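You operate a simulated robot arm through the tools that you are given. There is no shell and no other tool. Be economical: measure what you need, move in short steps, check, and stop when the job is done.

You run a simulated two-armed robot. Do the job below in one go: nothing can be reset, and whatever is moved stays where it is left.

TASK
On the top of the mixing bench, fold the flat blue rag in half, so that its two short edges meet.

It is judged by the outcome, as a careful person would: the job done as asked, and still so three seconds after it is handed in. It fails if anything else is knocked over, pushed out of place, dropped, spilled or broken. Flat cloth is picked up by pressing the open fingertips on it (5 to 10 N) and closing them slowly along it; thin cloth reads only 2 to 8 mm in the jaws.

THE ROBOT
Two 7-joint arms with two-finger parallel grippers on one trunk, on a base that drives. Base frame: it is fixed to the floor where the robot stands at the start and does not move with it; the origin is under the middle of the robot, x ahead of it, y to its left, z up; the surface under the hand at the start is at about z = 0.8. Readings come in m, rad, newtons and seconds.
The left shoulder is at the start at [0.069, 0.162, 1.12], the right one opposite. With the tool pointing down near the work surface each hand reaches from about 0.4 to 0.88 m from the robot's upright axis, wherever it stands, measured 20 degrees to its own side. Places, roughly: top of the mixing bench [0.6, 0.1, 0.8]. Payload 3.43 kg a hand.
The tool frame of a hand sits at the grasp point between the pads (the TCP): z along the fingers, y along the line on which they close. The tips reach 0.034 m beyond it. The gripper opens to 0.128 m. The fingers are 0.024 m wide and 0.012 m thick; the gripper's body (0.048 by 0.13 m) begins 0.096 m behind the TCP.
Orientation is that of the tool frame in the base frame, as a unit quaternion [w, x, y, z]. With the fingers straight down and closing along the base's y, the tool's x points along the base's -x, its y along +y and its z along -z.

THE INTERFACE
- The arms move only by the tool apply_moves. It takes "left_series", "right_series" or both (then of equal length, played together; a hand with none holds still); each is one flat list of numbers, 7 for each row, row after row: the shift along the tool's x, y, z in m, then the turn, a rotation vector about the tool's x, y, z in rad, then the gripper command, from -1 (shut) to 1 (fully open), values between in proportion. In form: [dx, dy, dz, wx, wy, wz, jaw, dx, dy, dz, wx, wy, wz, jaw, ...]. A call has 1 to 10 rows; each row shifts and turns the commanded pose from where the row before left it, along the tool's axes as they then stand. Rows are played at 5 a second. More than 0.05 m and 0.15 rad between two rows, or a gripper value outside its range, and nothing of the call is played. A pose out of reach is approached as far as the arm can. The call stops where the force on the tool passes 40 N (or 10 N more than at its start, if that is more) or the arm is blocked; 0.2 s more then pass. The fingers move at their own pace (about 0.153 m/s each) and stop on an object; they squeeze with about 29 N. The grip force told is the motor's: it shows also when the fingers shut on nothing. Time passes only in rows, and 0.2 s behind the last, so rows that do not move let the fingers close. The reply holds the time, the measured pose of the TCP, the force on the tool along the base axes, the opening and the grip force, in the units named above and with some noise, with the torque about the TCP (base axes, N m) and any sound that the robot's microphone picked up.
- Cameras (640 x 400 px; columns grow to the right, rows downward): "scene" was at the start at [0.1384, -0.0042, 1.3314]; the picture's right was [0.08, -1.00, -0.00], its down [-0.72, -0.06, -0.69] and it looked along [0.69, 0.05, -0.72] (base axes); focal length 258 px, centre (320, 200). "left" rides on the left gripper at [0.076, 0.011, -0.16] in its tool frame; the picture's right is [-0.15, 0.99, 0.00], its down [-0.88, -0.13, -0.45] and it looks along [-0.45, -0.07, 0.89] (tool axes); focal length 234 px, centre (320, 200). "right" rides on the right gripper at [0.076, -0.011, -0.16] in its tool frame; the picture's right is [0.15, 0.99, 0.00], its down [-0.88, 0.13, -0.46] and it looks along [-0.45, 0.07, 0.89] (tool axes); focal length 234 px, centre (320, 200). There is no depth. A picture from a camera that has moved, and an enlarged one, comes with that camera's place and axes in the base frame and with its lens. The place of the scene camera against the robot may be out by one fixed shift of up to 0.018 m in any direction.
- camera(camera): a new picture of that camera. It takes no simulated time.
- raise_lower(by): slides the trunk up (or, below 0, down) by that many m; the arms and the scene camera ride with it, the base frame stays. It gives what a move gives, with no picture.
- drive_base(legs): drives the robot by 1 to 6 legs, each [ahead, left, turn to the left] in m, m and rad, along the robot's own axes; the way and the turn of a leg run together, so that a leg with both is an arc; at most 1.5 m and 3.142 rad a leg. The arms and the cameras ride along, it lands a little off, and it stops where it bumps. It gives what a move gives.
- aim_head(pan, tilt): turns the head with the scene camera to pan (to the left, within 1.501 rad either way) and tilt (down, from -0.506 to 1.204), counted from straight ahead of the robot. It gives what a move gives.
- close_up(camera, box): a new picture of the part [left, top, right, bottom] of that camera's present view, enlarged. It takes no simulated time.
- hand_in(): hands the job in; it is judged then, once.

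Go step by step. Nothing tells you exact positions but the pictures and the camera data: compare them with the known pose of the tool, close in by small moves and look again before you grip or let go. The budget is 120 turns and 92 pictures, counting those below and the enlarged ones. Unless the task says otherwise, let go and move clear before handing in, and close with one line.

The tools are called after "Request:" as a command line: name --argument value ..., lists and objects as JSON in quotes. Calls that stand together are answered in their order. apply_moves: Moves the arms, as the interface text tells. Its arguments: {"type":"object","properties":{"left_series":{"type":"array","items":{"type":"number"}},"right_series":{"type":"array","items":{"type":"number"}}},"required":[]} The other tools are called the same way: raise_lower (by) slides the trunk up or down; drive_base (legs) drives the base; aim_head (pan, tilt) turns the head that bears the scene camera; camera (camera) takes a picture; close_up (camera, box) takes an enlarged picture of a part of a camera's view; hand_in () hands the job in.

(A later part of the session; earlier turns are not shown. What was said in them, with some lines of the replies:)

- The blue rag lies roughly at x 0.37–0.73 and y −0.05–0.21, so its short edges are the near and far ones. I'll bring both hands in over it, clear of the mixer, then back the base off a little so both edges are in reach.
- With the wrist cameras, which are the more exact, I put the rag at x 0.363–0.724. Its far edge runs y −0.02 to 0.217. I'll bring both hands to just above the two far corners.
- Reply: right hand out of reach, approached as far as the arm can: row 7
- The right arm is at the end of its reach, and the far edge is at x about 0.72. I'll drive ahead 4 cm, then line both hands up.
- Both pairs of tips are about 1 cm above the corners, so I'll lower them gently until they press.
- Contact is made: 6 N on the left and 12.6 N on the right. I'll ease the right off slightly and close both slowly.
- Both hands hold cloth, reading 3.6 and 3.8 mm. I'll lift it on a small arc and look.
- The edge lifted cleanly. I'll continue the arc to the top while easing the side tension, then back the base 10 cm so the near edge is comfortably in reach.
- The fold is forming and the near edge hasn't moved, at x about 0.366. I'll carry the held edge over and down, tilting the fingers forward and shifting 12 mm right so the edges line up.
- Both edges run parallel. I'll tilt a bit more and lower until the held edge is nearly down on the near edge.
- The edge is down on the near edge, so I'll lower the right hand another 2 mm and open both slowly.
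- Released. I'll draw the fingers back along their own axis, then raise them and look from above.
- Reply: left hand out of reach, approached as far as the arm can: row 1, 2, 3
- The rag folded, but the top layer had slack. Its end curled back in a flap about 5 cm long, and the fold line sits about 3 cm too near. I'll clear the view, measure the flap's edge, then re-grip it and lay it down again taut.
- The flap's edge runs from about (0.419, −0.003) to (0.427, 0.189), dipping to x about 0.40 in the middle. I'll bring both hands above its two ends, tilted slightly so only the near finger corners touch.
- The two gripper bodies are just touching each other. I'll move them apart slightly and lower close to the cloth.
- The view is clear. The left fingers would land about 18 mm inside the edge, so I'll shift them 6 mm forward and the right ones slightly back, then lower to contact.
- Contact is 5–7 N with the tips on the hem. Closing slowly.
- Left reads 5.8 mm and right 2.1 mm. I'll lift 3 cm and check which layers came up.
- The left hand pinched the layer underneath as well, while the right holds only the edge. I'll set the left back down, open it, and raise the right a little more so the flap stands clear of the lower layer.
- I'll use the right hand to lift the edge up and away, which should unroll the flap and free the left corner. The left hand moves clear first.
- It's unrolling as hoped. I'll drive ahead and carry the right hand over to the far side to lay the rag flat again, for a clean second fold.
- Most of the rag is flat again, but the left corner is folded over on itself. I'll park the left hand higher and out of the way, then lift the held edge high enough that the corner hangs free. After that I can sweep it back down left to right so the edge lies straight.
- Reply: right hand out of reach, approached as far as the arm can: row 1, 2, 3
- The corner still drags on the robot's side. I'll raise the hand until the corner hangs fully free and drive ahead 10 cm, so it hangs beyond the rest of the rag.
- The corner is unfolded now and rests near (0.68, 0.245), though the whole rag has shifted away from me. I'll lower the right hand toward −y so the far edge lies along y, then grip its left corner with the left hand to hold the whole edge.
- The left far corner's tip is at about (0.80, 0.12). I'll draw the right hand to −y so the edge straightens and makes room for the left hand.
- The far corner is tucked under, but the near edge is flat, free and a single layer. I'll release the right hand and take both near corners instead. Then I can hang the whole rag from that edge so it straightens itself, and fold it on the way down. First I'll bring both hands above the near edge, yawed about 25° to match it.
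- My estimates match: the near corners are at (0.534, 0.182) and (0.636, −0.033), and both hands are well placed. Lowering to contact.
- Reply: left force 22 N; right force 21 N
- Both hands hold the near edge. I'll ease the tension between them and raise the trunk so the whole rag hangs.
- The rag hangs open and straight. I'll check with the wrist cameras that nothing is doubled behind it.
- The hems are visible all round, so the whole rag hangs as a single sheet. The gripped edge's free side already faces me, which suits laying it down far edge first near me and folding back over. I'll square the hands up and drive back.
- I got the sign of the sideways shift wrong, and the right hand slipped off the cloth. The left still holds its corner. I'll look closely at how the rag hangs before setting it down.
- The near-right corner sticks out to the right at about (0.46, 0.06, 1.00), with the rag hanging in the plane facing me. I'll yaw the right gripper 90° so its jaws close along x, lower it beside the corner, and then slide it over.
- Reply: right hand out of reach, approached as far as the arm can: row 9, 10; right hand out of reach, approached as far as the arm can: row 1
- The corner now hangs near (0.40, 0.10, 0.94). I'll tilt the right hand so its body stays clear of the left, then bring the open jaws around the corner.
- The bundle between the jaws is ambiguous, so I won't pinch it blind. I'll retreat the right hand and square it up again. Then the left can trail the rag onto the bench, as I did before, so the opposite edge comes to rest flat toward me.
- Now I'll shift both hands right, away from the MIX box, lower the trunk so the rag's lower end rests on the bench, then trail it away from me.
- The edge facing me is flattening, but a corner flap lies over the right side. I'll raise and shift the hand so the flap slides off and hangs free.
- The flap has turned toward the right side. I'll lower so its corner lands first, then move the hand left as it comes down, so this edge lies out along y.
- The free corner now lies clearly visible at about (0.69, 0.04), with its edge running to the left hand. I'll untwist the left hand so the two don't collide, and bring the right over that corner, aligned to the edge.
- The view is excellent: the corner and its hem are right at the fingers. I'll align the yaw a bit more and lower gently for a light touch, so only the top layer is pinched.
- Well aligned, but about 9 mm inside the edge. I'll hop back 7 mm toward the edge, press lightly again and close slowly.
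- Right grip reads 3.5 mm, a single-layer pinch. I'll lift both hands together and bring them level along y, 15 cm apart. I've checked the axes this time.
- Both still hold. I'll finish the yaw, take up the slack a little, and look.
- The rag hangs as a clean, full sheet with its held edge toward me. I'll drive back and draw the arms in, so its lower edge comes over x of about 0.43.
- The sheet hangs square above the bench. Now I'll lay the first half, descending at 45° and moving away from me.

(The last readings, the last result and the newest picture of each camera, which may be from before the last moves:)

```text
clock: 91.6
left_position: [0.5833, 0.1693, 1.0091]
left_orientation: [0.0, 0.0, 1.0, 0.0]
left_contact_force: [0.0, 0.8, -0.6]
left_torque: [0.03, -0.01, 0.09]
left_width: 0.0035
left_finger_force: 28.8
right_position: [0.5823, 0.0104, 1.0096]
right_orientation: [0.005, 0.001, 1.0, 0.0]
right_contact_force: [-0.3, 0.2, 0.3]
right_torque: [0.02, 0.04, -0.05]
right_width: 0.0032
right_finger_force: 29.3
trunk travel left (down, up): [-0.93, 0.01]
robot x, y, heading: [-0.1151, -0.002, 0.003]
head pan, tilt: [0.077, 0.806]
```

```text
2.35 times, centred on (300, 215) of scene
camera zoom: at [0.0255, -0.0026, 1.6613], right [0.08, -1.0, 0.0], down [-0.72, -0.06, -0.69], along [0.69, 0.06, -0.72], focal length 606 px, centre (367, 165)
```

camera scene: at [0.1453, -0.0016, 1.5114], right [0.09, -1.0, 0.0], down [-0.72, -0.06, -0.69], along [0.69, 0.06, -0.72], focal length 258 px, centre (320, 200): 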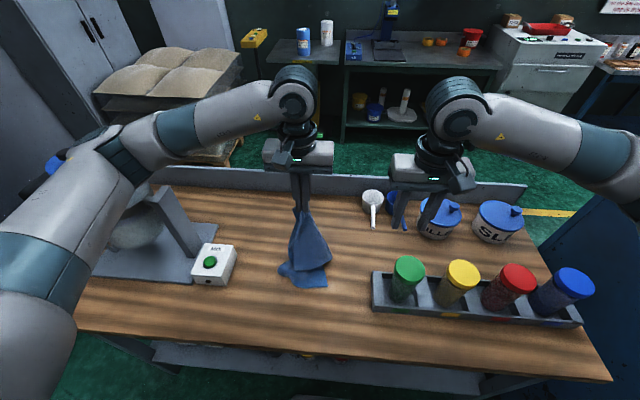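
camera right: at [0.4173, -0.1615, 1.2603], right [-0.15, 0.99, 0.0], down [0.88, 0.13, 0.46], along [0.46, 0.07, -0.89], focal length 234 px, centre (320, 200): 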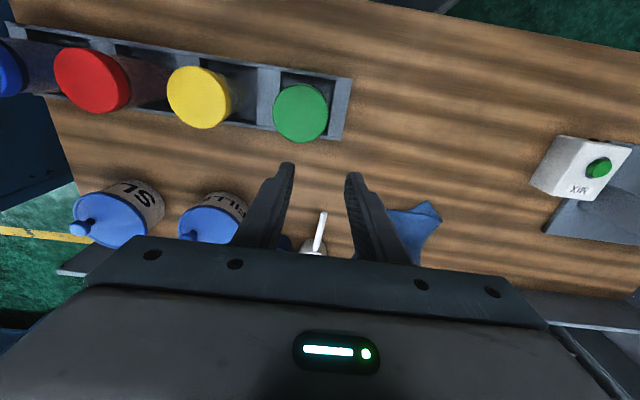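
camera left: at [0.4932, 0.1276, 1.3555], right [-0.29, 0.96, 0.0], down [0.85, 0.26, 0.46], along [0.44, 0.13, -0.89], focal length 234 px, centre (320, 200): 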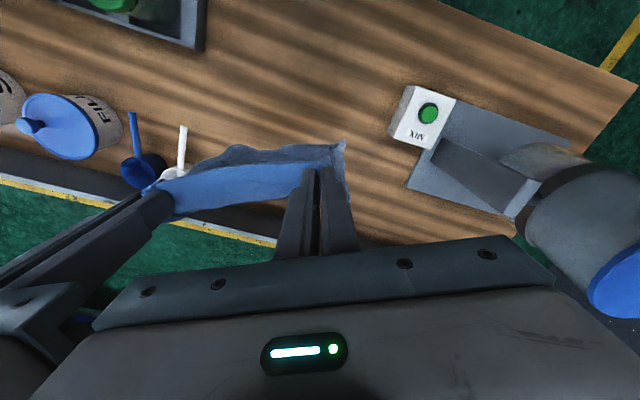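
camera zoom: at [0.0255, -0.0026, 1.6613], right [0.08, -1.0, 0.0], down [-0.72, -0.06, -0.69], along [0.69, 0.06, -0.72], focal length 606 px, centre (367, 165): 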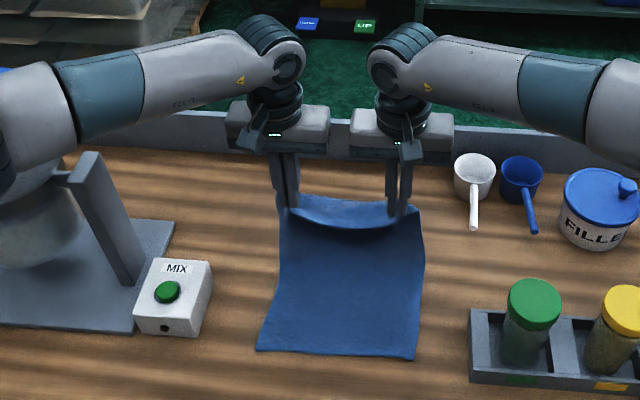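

The first half lies flat with its edge at x of about 0.443. I'll go to the upright point above the fold line at x of about 0.62, then bring the held edge back toward me along a shallow arc.

Request:
apply_moves --left_series '[-0.0135, 0, 0.0105, 0, 0, 0, -1, -0.0135, 0, 0.0105, 0, 0, 0, -1, 0, 0, 0, 0, 0, 0, -1, 0.015, 0.001, 0.008, 0, 0, 0, -1, 0.015, 0.001, 0.008, 0, 0, 0, -1, 0.015, 0.001, 0.0115, 0, 0, 0, -1, 0.015, 0.001, 0.0115, 0, 0, 0, -1, 0.015, 0, 0.0125, 0, 0, 0, -1, 0.015, 0, 0.0125, 0, 0, 0, -1]' --right_series '[-0.0135, 0, 0.0105, 0, 0, 0, -1, -0.0135, 0, 0.0105, 0, 0, 0, -1, 0, 0, 0, 0, 0, 0, -1, 0.015, 0.001, 0.008, 0, 0, 0, -1, 0.015, 0.001, 0.008, 0, 0, 0, -1, 0.015, 0.001, 0.0115, 0, 0, 0, -1, 0.015, 0.001, 0.0115, 0, 0, 0, -1, 0.015, 0, 0.0125, 0, 0, 0, -1, 0.015, 0, 0.0125, 0, 0, 0, -1]'

Request:
apply_moves --left_series '[0.014, 0, 0.015, 0, 0, 0, -1, 0.014, 0, 0.015, 0, 0, 0, -1, 0.011, 0, 0.015, 0, 0, 0, -1, 0.011, 0, 0.015, 0, 0, 0, -1, 0.006, 0, 0.009, 0, 0, 0, -1, 0.006, 0, 0.008, 0, 0, 0, -1, 0, 0, 0, 0, 0, 0, -1]' --right_series '[0.014, 0, 0.015, 0, 0, 0, -1, 0.014, 0, 0.015, 0, 0, 0, -1, 0.011, 0, 0.015, 0, 0, 0, -1, 0.011, 0, 0.015, 0, 0, 0, -1, 0.006, 0, 0.009, 0, 0, 0, -1, 0.006, 0, 0.008, 0, 0, 0, -1, 0, 0, 0, 0, 0, 0, -1]'

Request:
close_up --camera "scene" --box '[220, 160, 380, 280]'

```text
clock: 93.6
left_position: [0.5222, 0.1696, 0.928]
left_orientation: [0.001, -0.001, 1.0, 0.0]
left_contact_force: [-0.2, -0.3, -0.2]
left_torque: [0.04, 0.02, 0.1]
left_width: 0.0032
left_finger_force: 28.5
right_position: [0.5205, 0.0161, 0.9223]
right_orientation: [0.005, 0.001, 1.0, 0.0]
right_contact_force: [-0.7, -0.2, 0.7]
right_torque: [-0.01, -0.03, -0.09]
right_width: 0.0038
right_finger_force: 29.2
trunk travel left (down, up): [-0.93, 0.01]
robot x, y, heading: [-0.1122, 0.0025, 0.004]
head pan, tilt: [0.077, 0.806]
```

```text
clock: 95.2
left_position: [0.459, 0.1691, 0.849]
left_orientation: [0.0, 0.001, 1.0, 0.0]
left_contact_force: [0.4, 0.2, 0.7]
left_torque: [-0.03, 0.0, 0.1]
left_width: 0.0038
left_finger_force: 29.0
right_position: [0.4587, 0.0139, 0.8484]
right_orientation: [0.005, 0.001, 1.0, 0.0]
right_contact_force: [0.8, 0.0, -0.2]
right_torque: [0.02, 0.0, -0.08]
right_width: 0.0034
right_finger_force: 29.3
trunk travel left (down, up): [-0.93, 0.01]
robot x, y, heading: [-0.1133, 0.001, 0.008]
head pan, tilt: [0.077, 0.806]
```

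```text
3.33 times, centred on (300, 220) of scene
camera zoom: at [0.0262, -0.0026, 1.6612], right [0.08, -1.0, 0.0], down [-0.72, -0.06, -0.69], along [0.69, 0.06, -0.72], focal length 859 px, centre (387, 133)
```

zoom: 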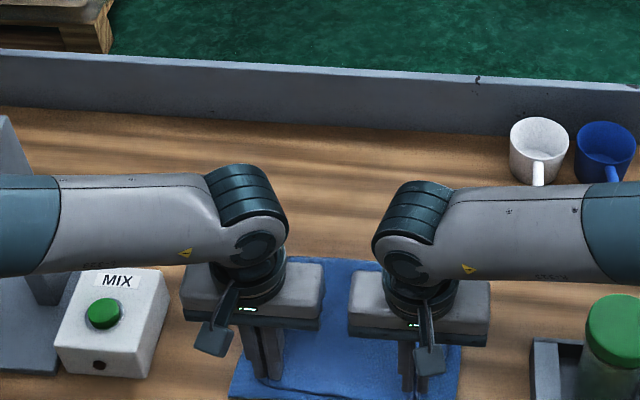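

The fold line is at x of about 0.615, as planned. I'll lower the last few millimetres and check the edges with a wrist camera before letting go.

Request:
apply_moves --left_series '[0.001, 0, 0.003, 0, 0, 0, -1, 0, 0, 0.002, 0, 0, 0, -1, 0, 0, 0, 0, 0, 0, -1]' --right_series '[0.001, 0, 0.003, 0, 0, 0, -1, 0, 0, 0.002, 0, 0, 0, -1, 0, 0, 0, 0, 0, 0, -1]'

Request:
close_up --camera "left" --box '[110, 60, 430, 240]'

```text
clock: 96.0
left_position: [0.4586, 0.1697, 0.8432]
left_orientation: [0.002, 0.001, 1.0, 0.0]
left_contact_force: [0.5, -0.2, 0.8]
left_torque: [-0.02, 0.0, 0.13]
left_width: 0.0034
left_finger_force: 29.2
right_position: [0.4589, 0.0141, 0.8427]
right_orientation: [0.006, 0.001, 1.0, 0.0]
right_contact_force: [-1.6, 0.0, 4.2]
right_torque: [-0.03, 0.03, -0.07]
right_width: 0.0037
right_finger_force: 28.6
trunk travel left (down, up): [-0.93, 0.01]
robot x, y, heading: [-0.114, 0.0027, 0.006]
head pan, tilt: [0.077, 0.806]
```

```text
2.00 times, centred on (270, 150) of left
camera zoom: at [0.3832, 0.1831, 1.0032], right [0.15, 0.99, 0.0], down [0.88, -0.13, 0.46], along [0.45, -0.07, -0.89], focal length 468 px, centre (420, 300)
```

zoom: 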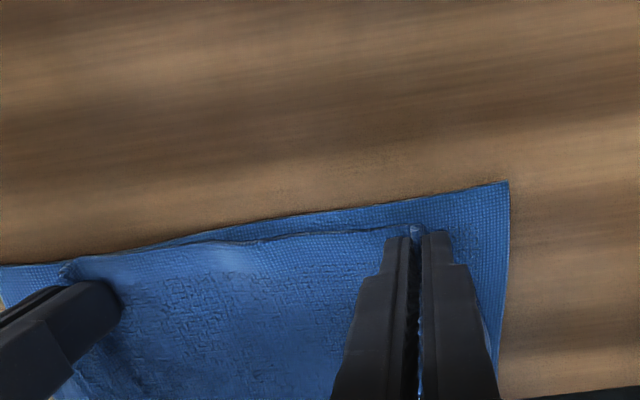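

The edges nearly meet: the top one is about 9 mm short on the left and 2–3 mm on the right. I'll lift a hair, nudge each hand toward me, set down and open slowly.

Request:
apply_moves --left_series '[0.003, 0, -0.004, 0, 0, 0, -1, 0.004, 0, 0, 0, 0, 0, -1, 0.003, 0, 0.002, 0, 0, 0, -1, 0, 0, 0.002, 0, 0, 0, -1, 0, 0, 0, 0, 0, 0, -0.9, 0, 0, 0, 0, 0, 0, -0.8, 0, 0, 0, 0, 0, 0, -0.7, 0, 0, 0, 0, 0, 0, -0.6, 0, 0, 0, 0, 0, 0, -0.5, 0, 0, 0, 0, 0, 0, -0.45]' --right_series '[0.001, 0, -0.004, 0, 0, 0, -1, 0.001, 0, 0, 0, 0, 0, -1, 0.001, 0, 0.002, 0, 0, 0, -1, 0, 0, 0.0015, 0, 0, 0, -1, 0, 0, 0, 0, 0, 0, -0.9, 0, 0, 0, 0, 0, 0, -0.8, 0, 0, 0, 0, 0, 0, -0.7, 0, 0, 0, 0, 0, 0, -0.6, 0, 0, 0, 0, 0, 0, -0.5, 0, 0, 0, 0, 0, 0, -0.45]'

Request:
apply_moves --left_series '[0, 0, -0.005, 0, 0, 0, -0.45, 0, 0, -0.015, 0, 0, 0, -0.45, 0, 0, -0.03, 0, 0, 0, -0.45, 0, 0, -0.04, 0, 0, 0, -0.45, 0, 0.03, -0.03, 0, 0, 0, -0.45, 0, 0.035, -0.03, 0, 0, 0, -0.45, 0, 0.03, -0.03, 0, 0, 0, -0.45, 0, 0, 0, 0, 0, 0, -0.45]' --right_series '[0, 0, -0.005, 0, 0, 0, -0.45, 0, 0, -0.015, 0, 0, 0, -0.45, 0, 0, -0.03, 0, 0, 0, -0.45, 0, 0, -0.04, 0, 0, 0, -0.45, 0, -0.03, -0.04, 0, 0, 0, -0.45, 0, -0.03, -0.04, 0, 0, 0, -0.45, 0, -0.03, -0.03, 0, 0, 0, -0.45, 0, 0, 0, 0, 0, 0, -0.45]'

Request:
close_up --camera "scene" --box '[240, 200, 370, 280]'

```text
clock: 98.2
left_position: [0.4474, 0.1717, 0.8438]
left_orientation: [0.0, 0.0, 1.0, 0.0]
left_contact_force: [0.6, 0.0, -0.5]
left_torque: [0.0, 0.0, -0.03]
left_width: 0.0349
left_finger_force: 0.1
right_position: [0.4553, 0.0153, 0.8415]
right_orientation: [0.005, 0.001, 1.0, 0.0]
right_contact_force: [0.6, -0.4, 1.4]
right_torque: [0.04, 0.03, 0.0]
right_width: 0.0349
right_finger_force: 0.1
trunk travel left (down, up): [-0.93, 0.01]
robot x, y, heading: [-0.1157, 0.002, 0.007]
head pan, tilt: [0.077, 0.806]
```

```text
clock: 100.0
left_position: [0.4481, 0.2664, 1.0218]
left_orientation: [0.0, 0.001, 1.0, 0.001]
left_contact_force: [0.4, 1.1, -0.4]
left_torque: [0.02, 0.0, 0.0]
left_width: 0.0351
left_finger_force: 0.0
right_position: [0.4555, -0.0767, 1.0431]
right_orientation: [0.005, 0.002, 1.0, 0.0]
right_contact_force: [0.1, -0.5, -0.6]
right_torque: [0.02, 0.03, -0.02]
right_width: 0.0354
right_finger_force: 0.1
trunk travel left (down, up): [-0.93, 0.01]
robot x, y, heading: [-0.1113, -0.0036, 0.007]
head pan, tilt: [0.077, 0.806]
```

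```text
4.92 times, centred on (305, 240) of scene
camera zoom: at [0.0272, -0.0026, 1.6611], right [0.08, -1.0, 0.0], down [-0.72, -0.06, -0.69], along [0.69, 0.06, -0.72], focal length 1269 px, centre (394, 3)
```

zoom: 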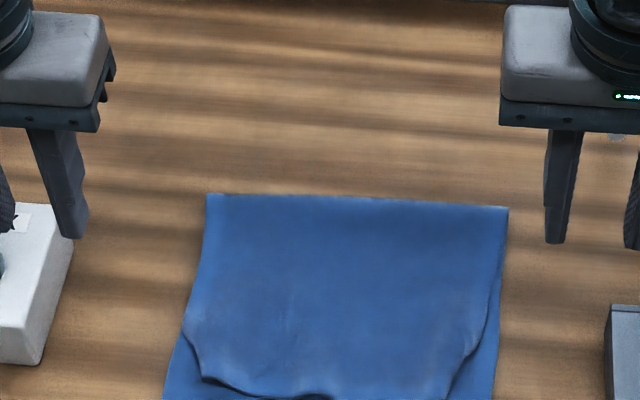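

The rag is folded with the fold line straight. The near corners of the top layer are drawn in by 2–3 cm where they were pinched, and stop about a centimetre short. I'll smooth them: touch down lightly at each pinch with nearly closed fingers, then spread outward and ease toward me.

Request:
apply_moves --left_series '[-0.0024, -0.0189, 0.0336, 0, 0, 0, -0.81, -0.0024, -0.0189, 0.0336, 0, 0, 0, -0.81, -0.0024, -0.0189, 0.0336, 0, 0, 0, -0.81, -0.0024, -0.0189, 0.0336, 0, 0, 0, -0.81, -0.0024, -0.0189, 0.0336, 0, 0, 0, -0.81, 0, 0, 0.006, 0, 0, 0, -0.81, 0, 0, 0.004, 0, 0, 0, -0.81, 0, 0, 0, 0, 0, 0, -0.81]' --right_series '[-0.0012, 0.0184, 0.038, 0, 0, 0, -0.81, -0.0012, 0.0184, 0.038, 0, 0, 0, -0.81, -0.0012, 0.0184, 0.038, 0, 0, 0, -0.81, -0.0012, 0.0184, 0.038, 0, 0, 0, -0.81, -0.0012, 0.0184, 0.038, 0, 0, 0, -0.81, 0, 0, 0.006, 0, 0, 0, -0.81, 0, 0, 0.003, 0, 0, 0, -0.81, 0, 0, 0, 0, 0, 0, -0.81]'

```text
clock: 101.8
left_position: [0.4582, 0.1716, 0.8482]
left_orientation: [0.0, 0.001, 1.0, 0.0]
left_contact_force: [0.6, 0.4, 0.6]
left_torque: [0.0, 0.0, 0.0]
left_width: 0.0121
left_finger_force: 0.1
right_position: [0.4597, 0.0161, 0.8454]
right_orientation: [0.005, 0.002, 1.0, -0.001]
right_contact_force: [-1.0, -0.3, 2.3]
right_torque: [-0.01, -0.01, -0.02]
right_width: 0.0123
right_finger_force: 0.5
trunk travel left (down, up): [-0.93, 0.01]
robot x, y, heading: [-0.1127, -0.0008, 0.003]
head pan, tilt: [0.077, 0.806]
```

Request:
apply_moves --left_series '[0, 0, 0.004, 0, 0, 0, -0.81, 0, 0, 0.002, 0, 0, 0, -0.81, 0, 0, 0, 0, 0, 0, -0.81]' --right_series '[0, 0, 0.001, 0, 0, 0, -0.81, 0, 0, 0.001, 0, 0, 0, -0.81, 0, 0, 0, 0, 0, 0, -0.81]'

```text
clock: 102.6
left_position: [0.4587, 0.1709, 0.8413]
left_orientation: [0.001, 0.001, 1.0, 0.001]
left_contact_force: [0.0, -1.0, 4.1]
left_torque: [-0.01, 0.06, 0.03]
left_width: 0.012
left_finger_force: 0.0
right_position: [0.4607, 0.0161, 0.8441]
right_orientation: [0.006, 0.001, 1.0, 0.0]
right_contact_force: [-1.1, 0.5, 6.9]
right_torque: [-0.04, 0.01, 0.02]
right_width: 0.0121
right_finger_force: 0.1
trunk travel left (down, up): [-0.93, 0.01]
robot x, y, heading: [-0.1129, 0.0011, 0.008]
head pan, tilt: [0.077, 0.806]
```

Request:
apply_moves --left_series '[0, 0.002, 0, 0, 0, 0, -0.75, 0, 0.002, 0, 0, 0, 0, -0.69, 0, 0.002, 0, 0, 0, 0, -0.63, 0, 0.002, 0, 0, 0, 0, -0.57, 0, 0.002, 0, 0, 0, 0, -0.5, 0, 0.002, 0, 0, 0, 0, -0.44, 0.004, 0, 0, 0, 0, 0, -0.44, 0.004, 0, 0, 0, 0, 0, -0.44, 0.004, 0, 0, 0, 0, 0, -0.44, 0, 0, 0, 0, 0, 0, -0.44]' --right_series '[0, -0.0027, 0, 0, 0, 0, -0.73, 0, -0.0027, 0, 0, 0, 0, -0.65, 0, -0.0027, 0, 0, 0, 0, -0.57, 0, -0.0027, 0, 0, 0, 0, -0.48, 0, -0.0027, 0, 0, 0, 0, -0.39, 0, -0.003, 0, 0, 0, 0, -0.3, 0.003, 0, 0, 0, 0, 0, -0.3, 0.003, 0, 0, 0, 0, 0, -0.3, 0.002, 0, 0, 0, 0, 0, -0.3, 0, 0, 0, 0, 0, 0, -0.3]'

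Request:
apply_moves --left_series '[0, 0, -0.005, 0, 0, 0, -0.44, 0, 0, -0.015, 0, 0, 0, -0.44, 0, 0, -0.03, 0, 0, 0, -0.44, 0, 0, -0.04, 0, 0, 0, -0.44, 0, 0.03, -0.03, 0, 0, 0, -0.44, 0, 0.035, -0.03, 0, 0, 0, -0.44, 0, 0.03, -0.03, 0, 0, 0, -0.44, 0, 0, 0, 0, 0, 0, -0.44]' --right_series '[0, 0, -0.005, 0, 0, 0, -0.3, 0, 0, -0.015, 0, 0, 0, -0.3, 0, 0, -0.03, 0, 0, 0, -0.3, 0, 0, -0.04, 0, 0, 0, -0.3, 0, -0.03, -0.04, 0, 0, 0, -0.3, 0, -0.03, -0.04, 0, 0, 0, -0.3, 0, -0.03, -0.03, 0, 0, 0, -0.3, 0, 0, 0, 0, 0, 0, -0.3]'

Request:
close_up --camera "scene" --box '[240, 215, 360, 297]'

```text
clock: 104.8
left_position: [0.4476, 0.1829, 0.8419]
left_orientation: [0.0, 0.0, 1.0, 0.0]
left_contact_force: [3.7, -0.1, 15.4]
left_torque: [0.11, -0.14, -0.03]
left_width: 0.0329
left_finger_force: 0.2
right_position: [0.4545, 0.0005, 0.8428]
right_orientation: [0.005, 0.002, 1.0, 0.0]
right_contact_force: [0.7, 1.3, 1.5]
right_torque: [0.1, 0.01, -0.01]
right_width: 0.0456
right_finger_force: 0.8
trunk travel left (down, up): [-0.93, 0.01]
robot x, y, heading: [-0.1151, -0.0017, 0.006]
head pan, tilt: [0.077, 0.806]
```

```text
clock: 106.6
left_position: [0.4446, 0.2785, 1.0197]
left_orientation: [0.0, 0.001, 1.0, 0.0]
left_contact_force: [0.8, 0.1, 0.6]
left_torque: [0.01, 0.01, 0.0]
left_width: 0.036
left_finger_force: 0.1
right_position: [0.4506, -0.0902, 1.0395]
right_orientation: [0.004, 0.002, 1.0, 0.0]
right_contact_force: [0.3, 0.5, -0.5]
right_torque: [0.01, -0.01, -0.02]
right_width: 0.0448
right_finger_force: 0.0
trunk travel left (down, up): [-0.93, 0.01]
robot x, y, heading: [-0.1161, 0.0003, 0.006]
head pan, tilt: [0.077, 0.806]
```

```text
4.88 times, centred on (300, 256) of scene
camera zoom: at [0.0274, -0.0027, 1.6611], right [0.08, -1.0, 0.0], down [-0.72, -0.06, -0.69], along [0.69, 0.06, -0.72], focal length 1257 px, centre (418, -73)
```

zoom: 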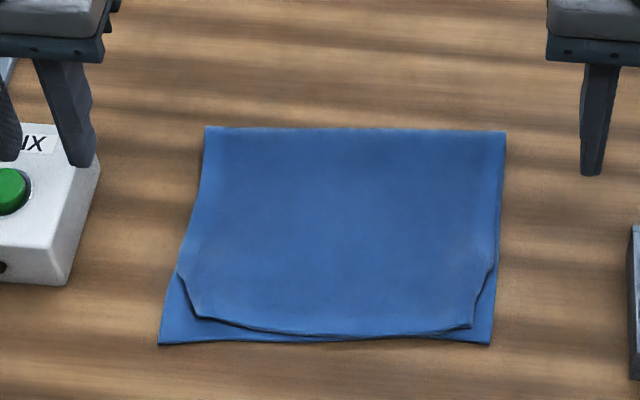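

The short edges now meet to within about 0.5 cm along the middle. The left corner of the top layer sits about 3 cm inside and the right about 1.5 cm. I have no pictures left, so I'll do one light, force-guided smoothing stroke at each corner with closed fingers, starting well inside the top layer.

Request:
apply_moves --left_series '[-0.0021, -0.0177, 0.034, 0, 0, 0, -1, -0.0021, -0.0177, 0.034, 0, 0, 0, -1, -0.0021, -0.0177, 0.034, 0, 0, 0, -1, -0.0021, -0.0177, 0.034, 0, 0, 0, -1, -0.0021, -0.0177, 0.034, 0, 0, 0, -1, 0, 0, 0.004, 0, 0, 0, -1, 0, 0, 0.002, 0, 0, 0, -1, 0, 0, 0, 0, 0, 0, -1]' --right_series '[-0.0011, 0.0234, 0.038, 0, 0, 0, -1, -0.0011, 0.0234, 0.038, 0, 0, 0, -1, -0.0011, 0.0234, 0.038, 0, 0, 0, -1, -0.0011, 0.0234, 0.038, 0, 0, 0, -1, -0.0011, 0.0234, 0.038, 0, 0, 0, -1, 0, 0, 0.004, 0, 0, 0, -1, 0, 0, 0.001, 0, 0, 0, -1, 0, 0, 0, 0, 0, 0, -1]'

```text
clock: 108.4
left_position: [0.4583, 0.1883, 0.8428]
left_orientation: [0.0, 0.001, 1.0, 0.0]
left_contact_force: [-0.1, 0.1, 1.6]
left_torque: [0.0, 0.05, 0.01]
left_width: 0.0001
left_finger_force: 29.3
right_position: [0.4586, 0.0263, 0.8484]
right_orientation: [0.005, 0.003, 1.0, 0.0]
right_contact_force: [0.2, -0.2, 0.8]
right_torque: [0.03, 0.04, -0.04]
right_width: 0.0
right_finger_force: 29.1
trunk travel left (down, up): [-0.93, 0.01]
robot x, y, heading: [-0.1105, -0.0013, 0.009]
head pan, tilt: [0.077, 0.806]
```

Request:
apply_moves --left_series '[0, 0, 0.001, 0, 0, 0, -1, 0, 0, 0, 0, 0, 0, -1]' --right_series '[0, 0, 0.004, 0, 0, 0, -1, 0, 0, 0, 0, 0, 0, -1]'

```text
clock: 109.0
left_position: [0.4577, 0.1881, 0.8433]
left_orientation: [0.001, 0.001, 1.0, 0.0]
left_contact_force: [0.6, -0.1, 2.5]
left_torque: [-0.04, 0.01, -0.03]
left_width: 0.0
left_finger_force: 28.5
right_position: [0.4578, 0.0261, 0.8436]
right_orientation: [0.005, 0.002, 1.0, 0.0]
right_contact_force: [-0.5, 0.1, 2.3]
right_torque: [-0.02, 0.04, 0.01]
right_width: 0.0001
right_finger_force: 28.7
trunk travel left (down, up): [-0.93, 0.01]
robot x, y, heading: [-0.1092, 0.0025, 0.009]
head pan, tilt: [0.077, 0.806]
```

Request:
apply_moves --left_series '[0.003, 0.0037, 0, 0, 0, 0, -1, 0.003, 0.0037, 0, 0, 0, 0, -1, 0.003, 0.0037, 0, 0, 0, 0, -1, 0.003, 0.0037, 0, 0, 0, 0, -1, 0.003, 0.0037, 0, 0, 0, 0, -1, 0.003, 0.0037, 0, 0, 0, 0, -1, 0, 0, -0.005, 0, 0, 0, -1, 0, 0, -0.02, 0, 0, 0, -1, 0, 0, -0.04, 0, 0, 0, -1, 0, 0, -0.04, 0, 0, 0, -1]' --right_series '[0.0017, -0.002, 0, 0, 0, 0, -1, 0.0017, -0.002, 0, 0, 0, 0, -1, 0.0017, -0.002, 0, 0, 0, 0, -1, 0.0017, -0.002, 0, 0, 0, 0, -1, 0.0017, -0.002, 0, 0, 0, 0, -1, 0.0017, -0.002, 0, 0, 0, 0, -1, 0, 0, -0.005, 0, 0, 0, -1, 0, 0, -0.02, 0, 0, 0, -1, 0, 0, -0.04, 0, 0, 0, -1, 0, 0, -0.04, 0, 0, 0, -1]'

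Request:
apply_moves --left_series '[0, 0.02, -0.04, 0, 0, 0, -1, 0, 0.02, -0.04, 0, 0, 0, -1, 0, 0, 0, 0, 0, 0, -1]' --right_series '[0, -0.02, -0.04, 0, 0, 0, -1, 0, -0.02, -0.04, 0, 0, 0, -1, 0, 0, 0, 0, 0, 0, -1]'

Request:
camera --camera "scene"

```text
clock: 111.2
left_position: [0.4415, 0.2109, 0.9478]
left_orientation: [0.0, 0.002, 1.0, 0.0]
left_contact_force: [-0.5, 0.0, -1.2]
left_torque: [0.01, -0.03, 0.0]
left_width: 0.0
left_finger_force: 29.2
right_position: [0.4466, 0.0142, 0.948]
right_orientation: [0.005, 0.002, 1.0, 0.0]
right_contact_force: [0.2, 0.0, 0.0]
right_torque: [-0.02, 0.01, -0.01]
right_width: 0.0
right_finger_force: 29.0
trunk travel left (down, up): [-0.93, 0.01]
robot x, y, heading: [-0.1128, -0.0003, 0.003]
head pan, tilt: [0.077, 0.806]
```

```text
clock: 112.0
left_position: [0.4432, 0.2521, 1.0286]
left_orientation: [0.0, 0.001, 1.0, 0.0]
left_contact_force: [0.7, -0.4, -0.1]
left_torque: [0.01, 0.02, -0.02]
left_width: 0.0001
left_finger_force: 29.0
right_position: [0.4502, -0.0252, 1.0238]
right_orientation: [0.004, 0.002, 1.0, 0.0]
right_contact_force: [-0.4, 0.0, 0.3]
right_torque: [0.02, 0.03, 0.01]
right_width: 0.0
right_finger_force: 28.7
trunk travel left (down, up): [-0.93, 0.01]
robot x, y, heading: [-0.1169, 0.0005, 0.011]
head pan, tilt: [0.077, 0.806]
```

```text
refused: no pictures are left
```

The smoothing strokes stayed light and both hands are clear above the rag. No pictures are left, so I'm handing in.

Request:
hand_in

```text
The job is handed in.
```

The blue rag is folded in half on the bench, but its short edges don't meet perfectly. In my last picture they met to within about 0.5 cm along the middle. The top layer's left corner was about 3 cm inside and its right corner about 1.5 cm. After that I made one more light smoothing stroke at each corner, which I couldn't check because I had no pictures left. Both hands let go and are clear of the rag, and I saw nothing else on the bench disturbed.
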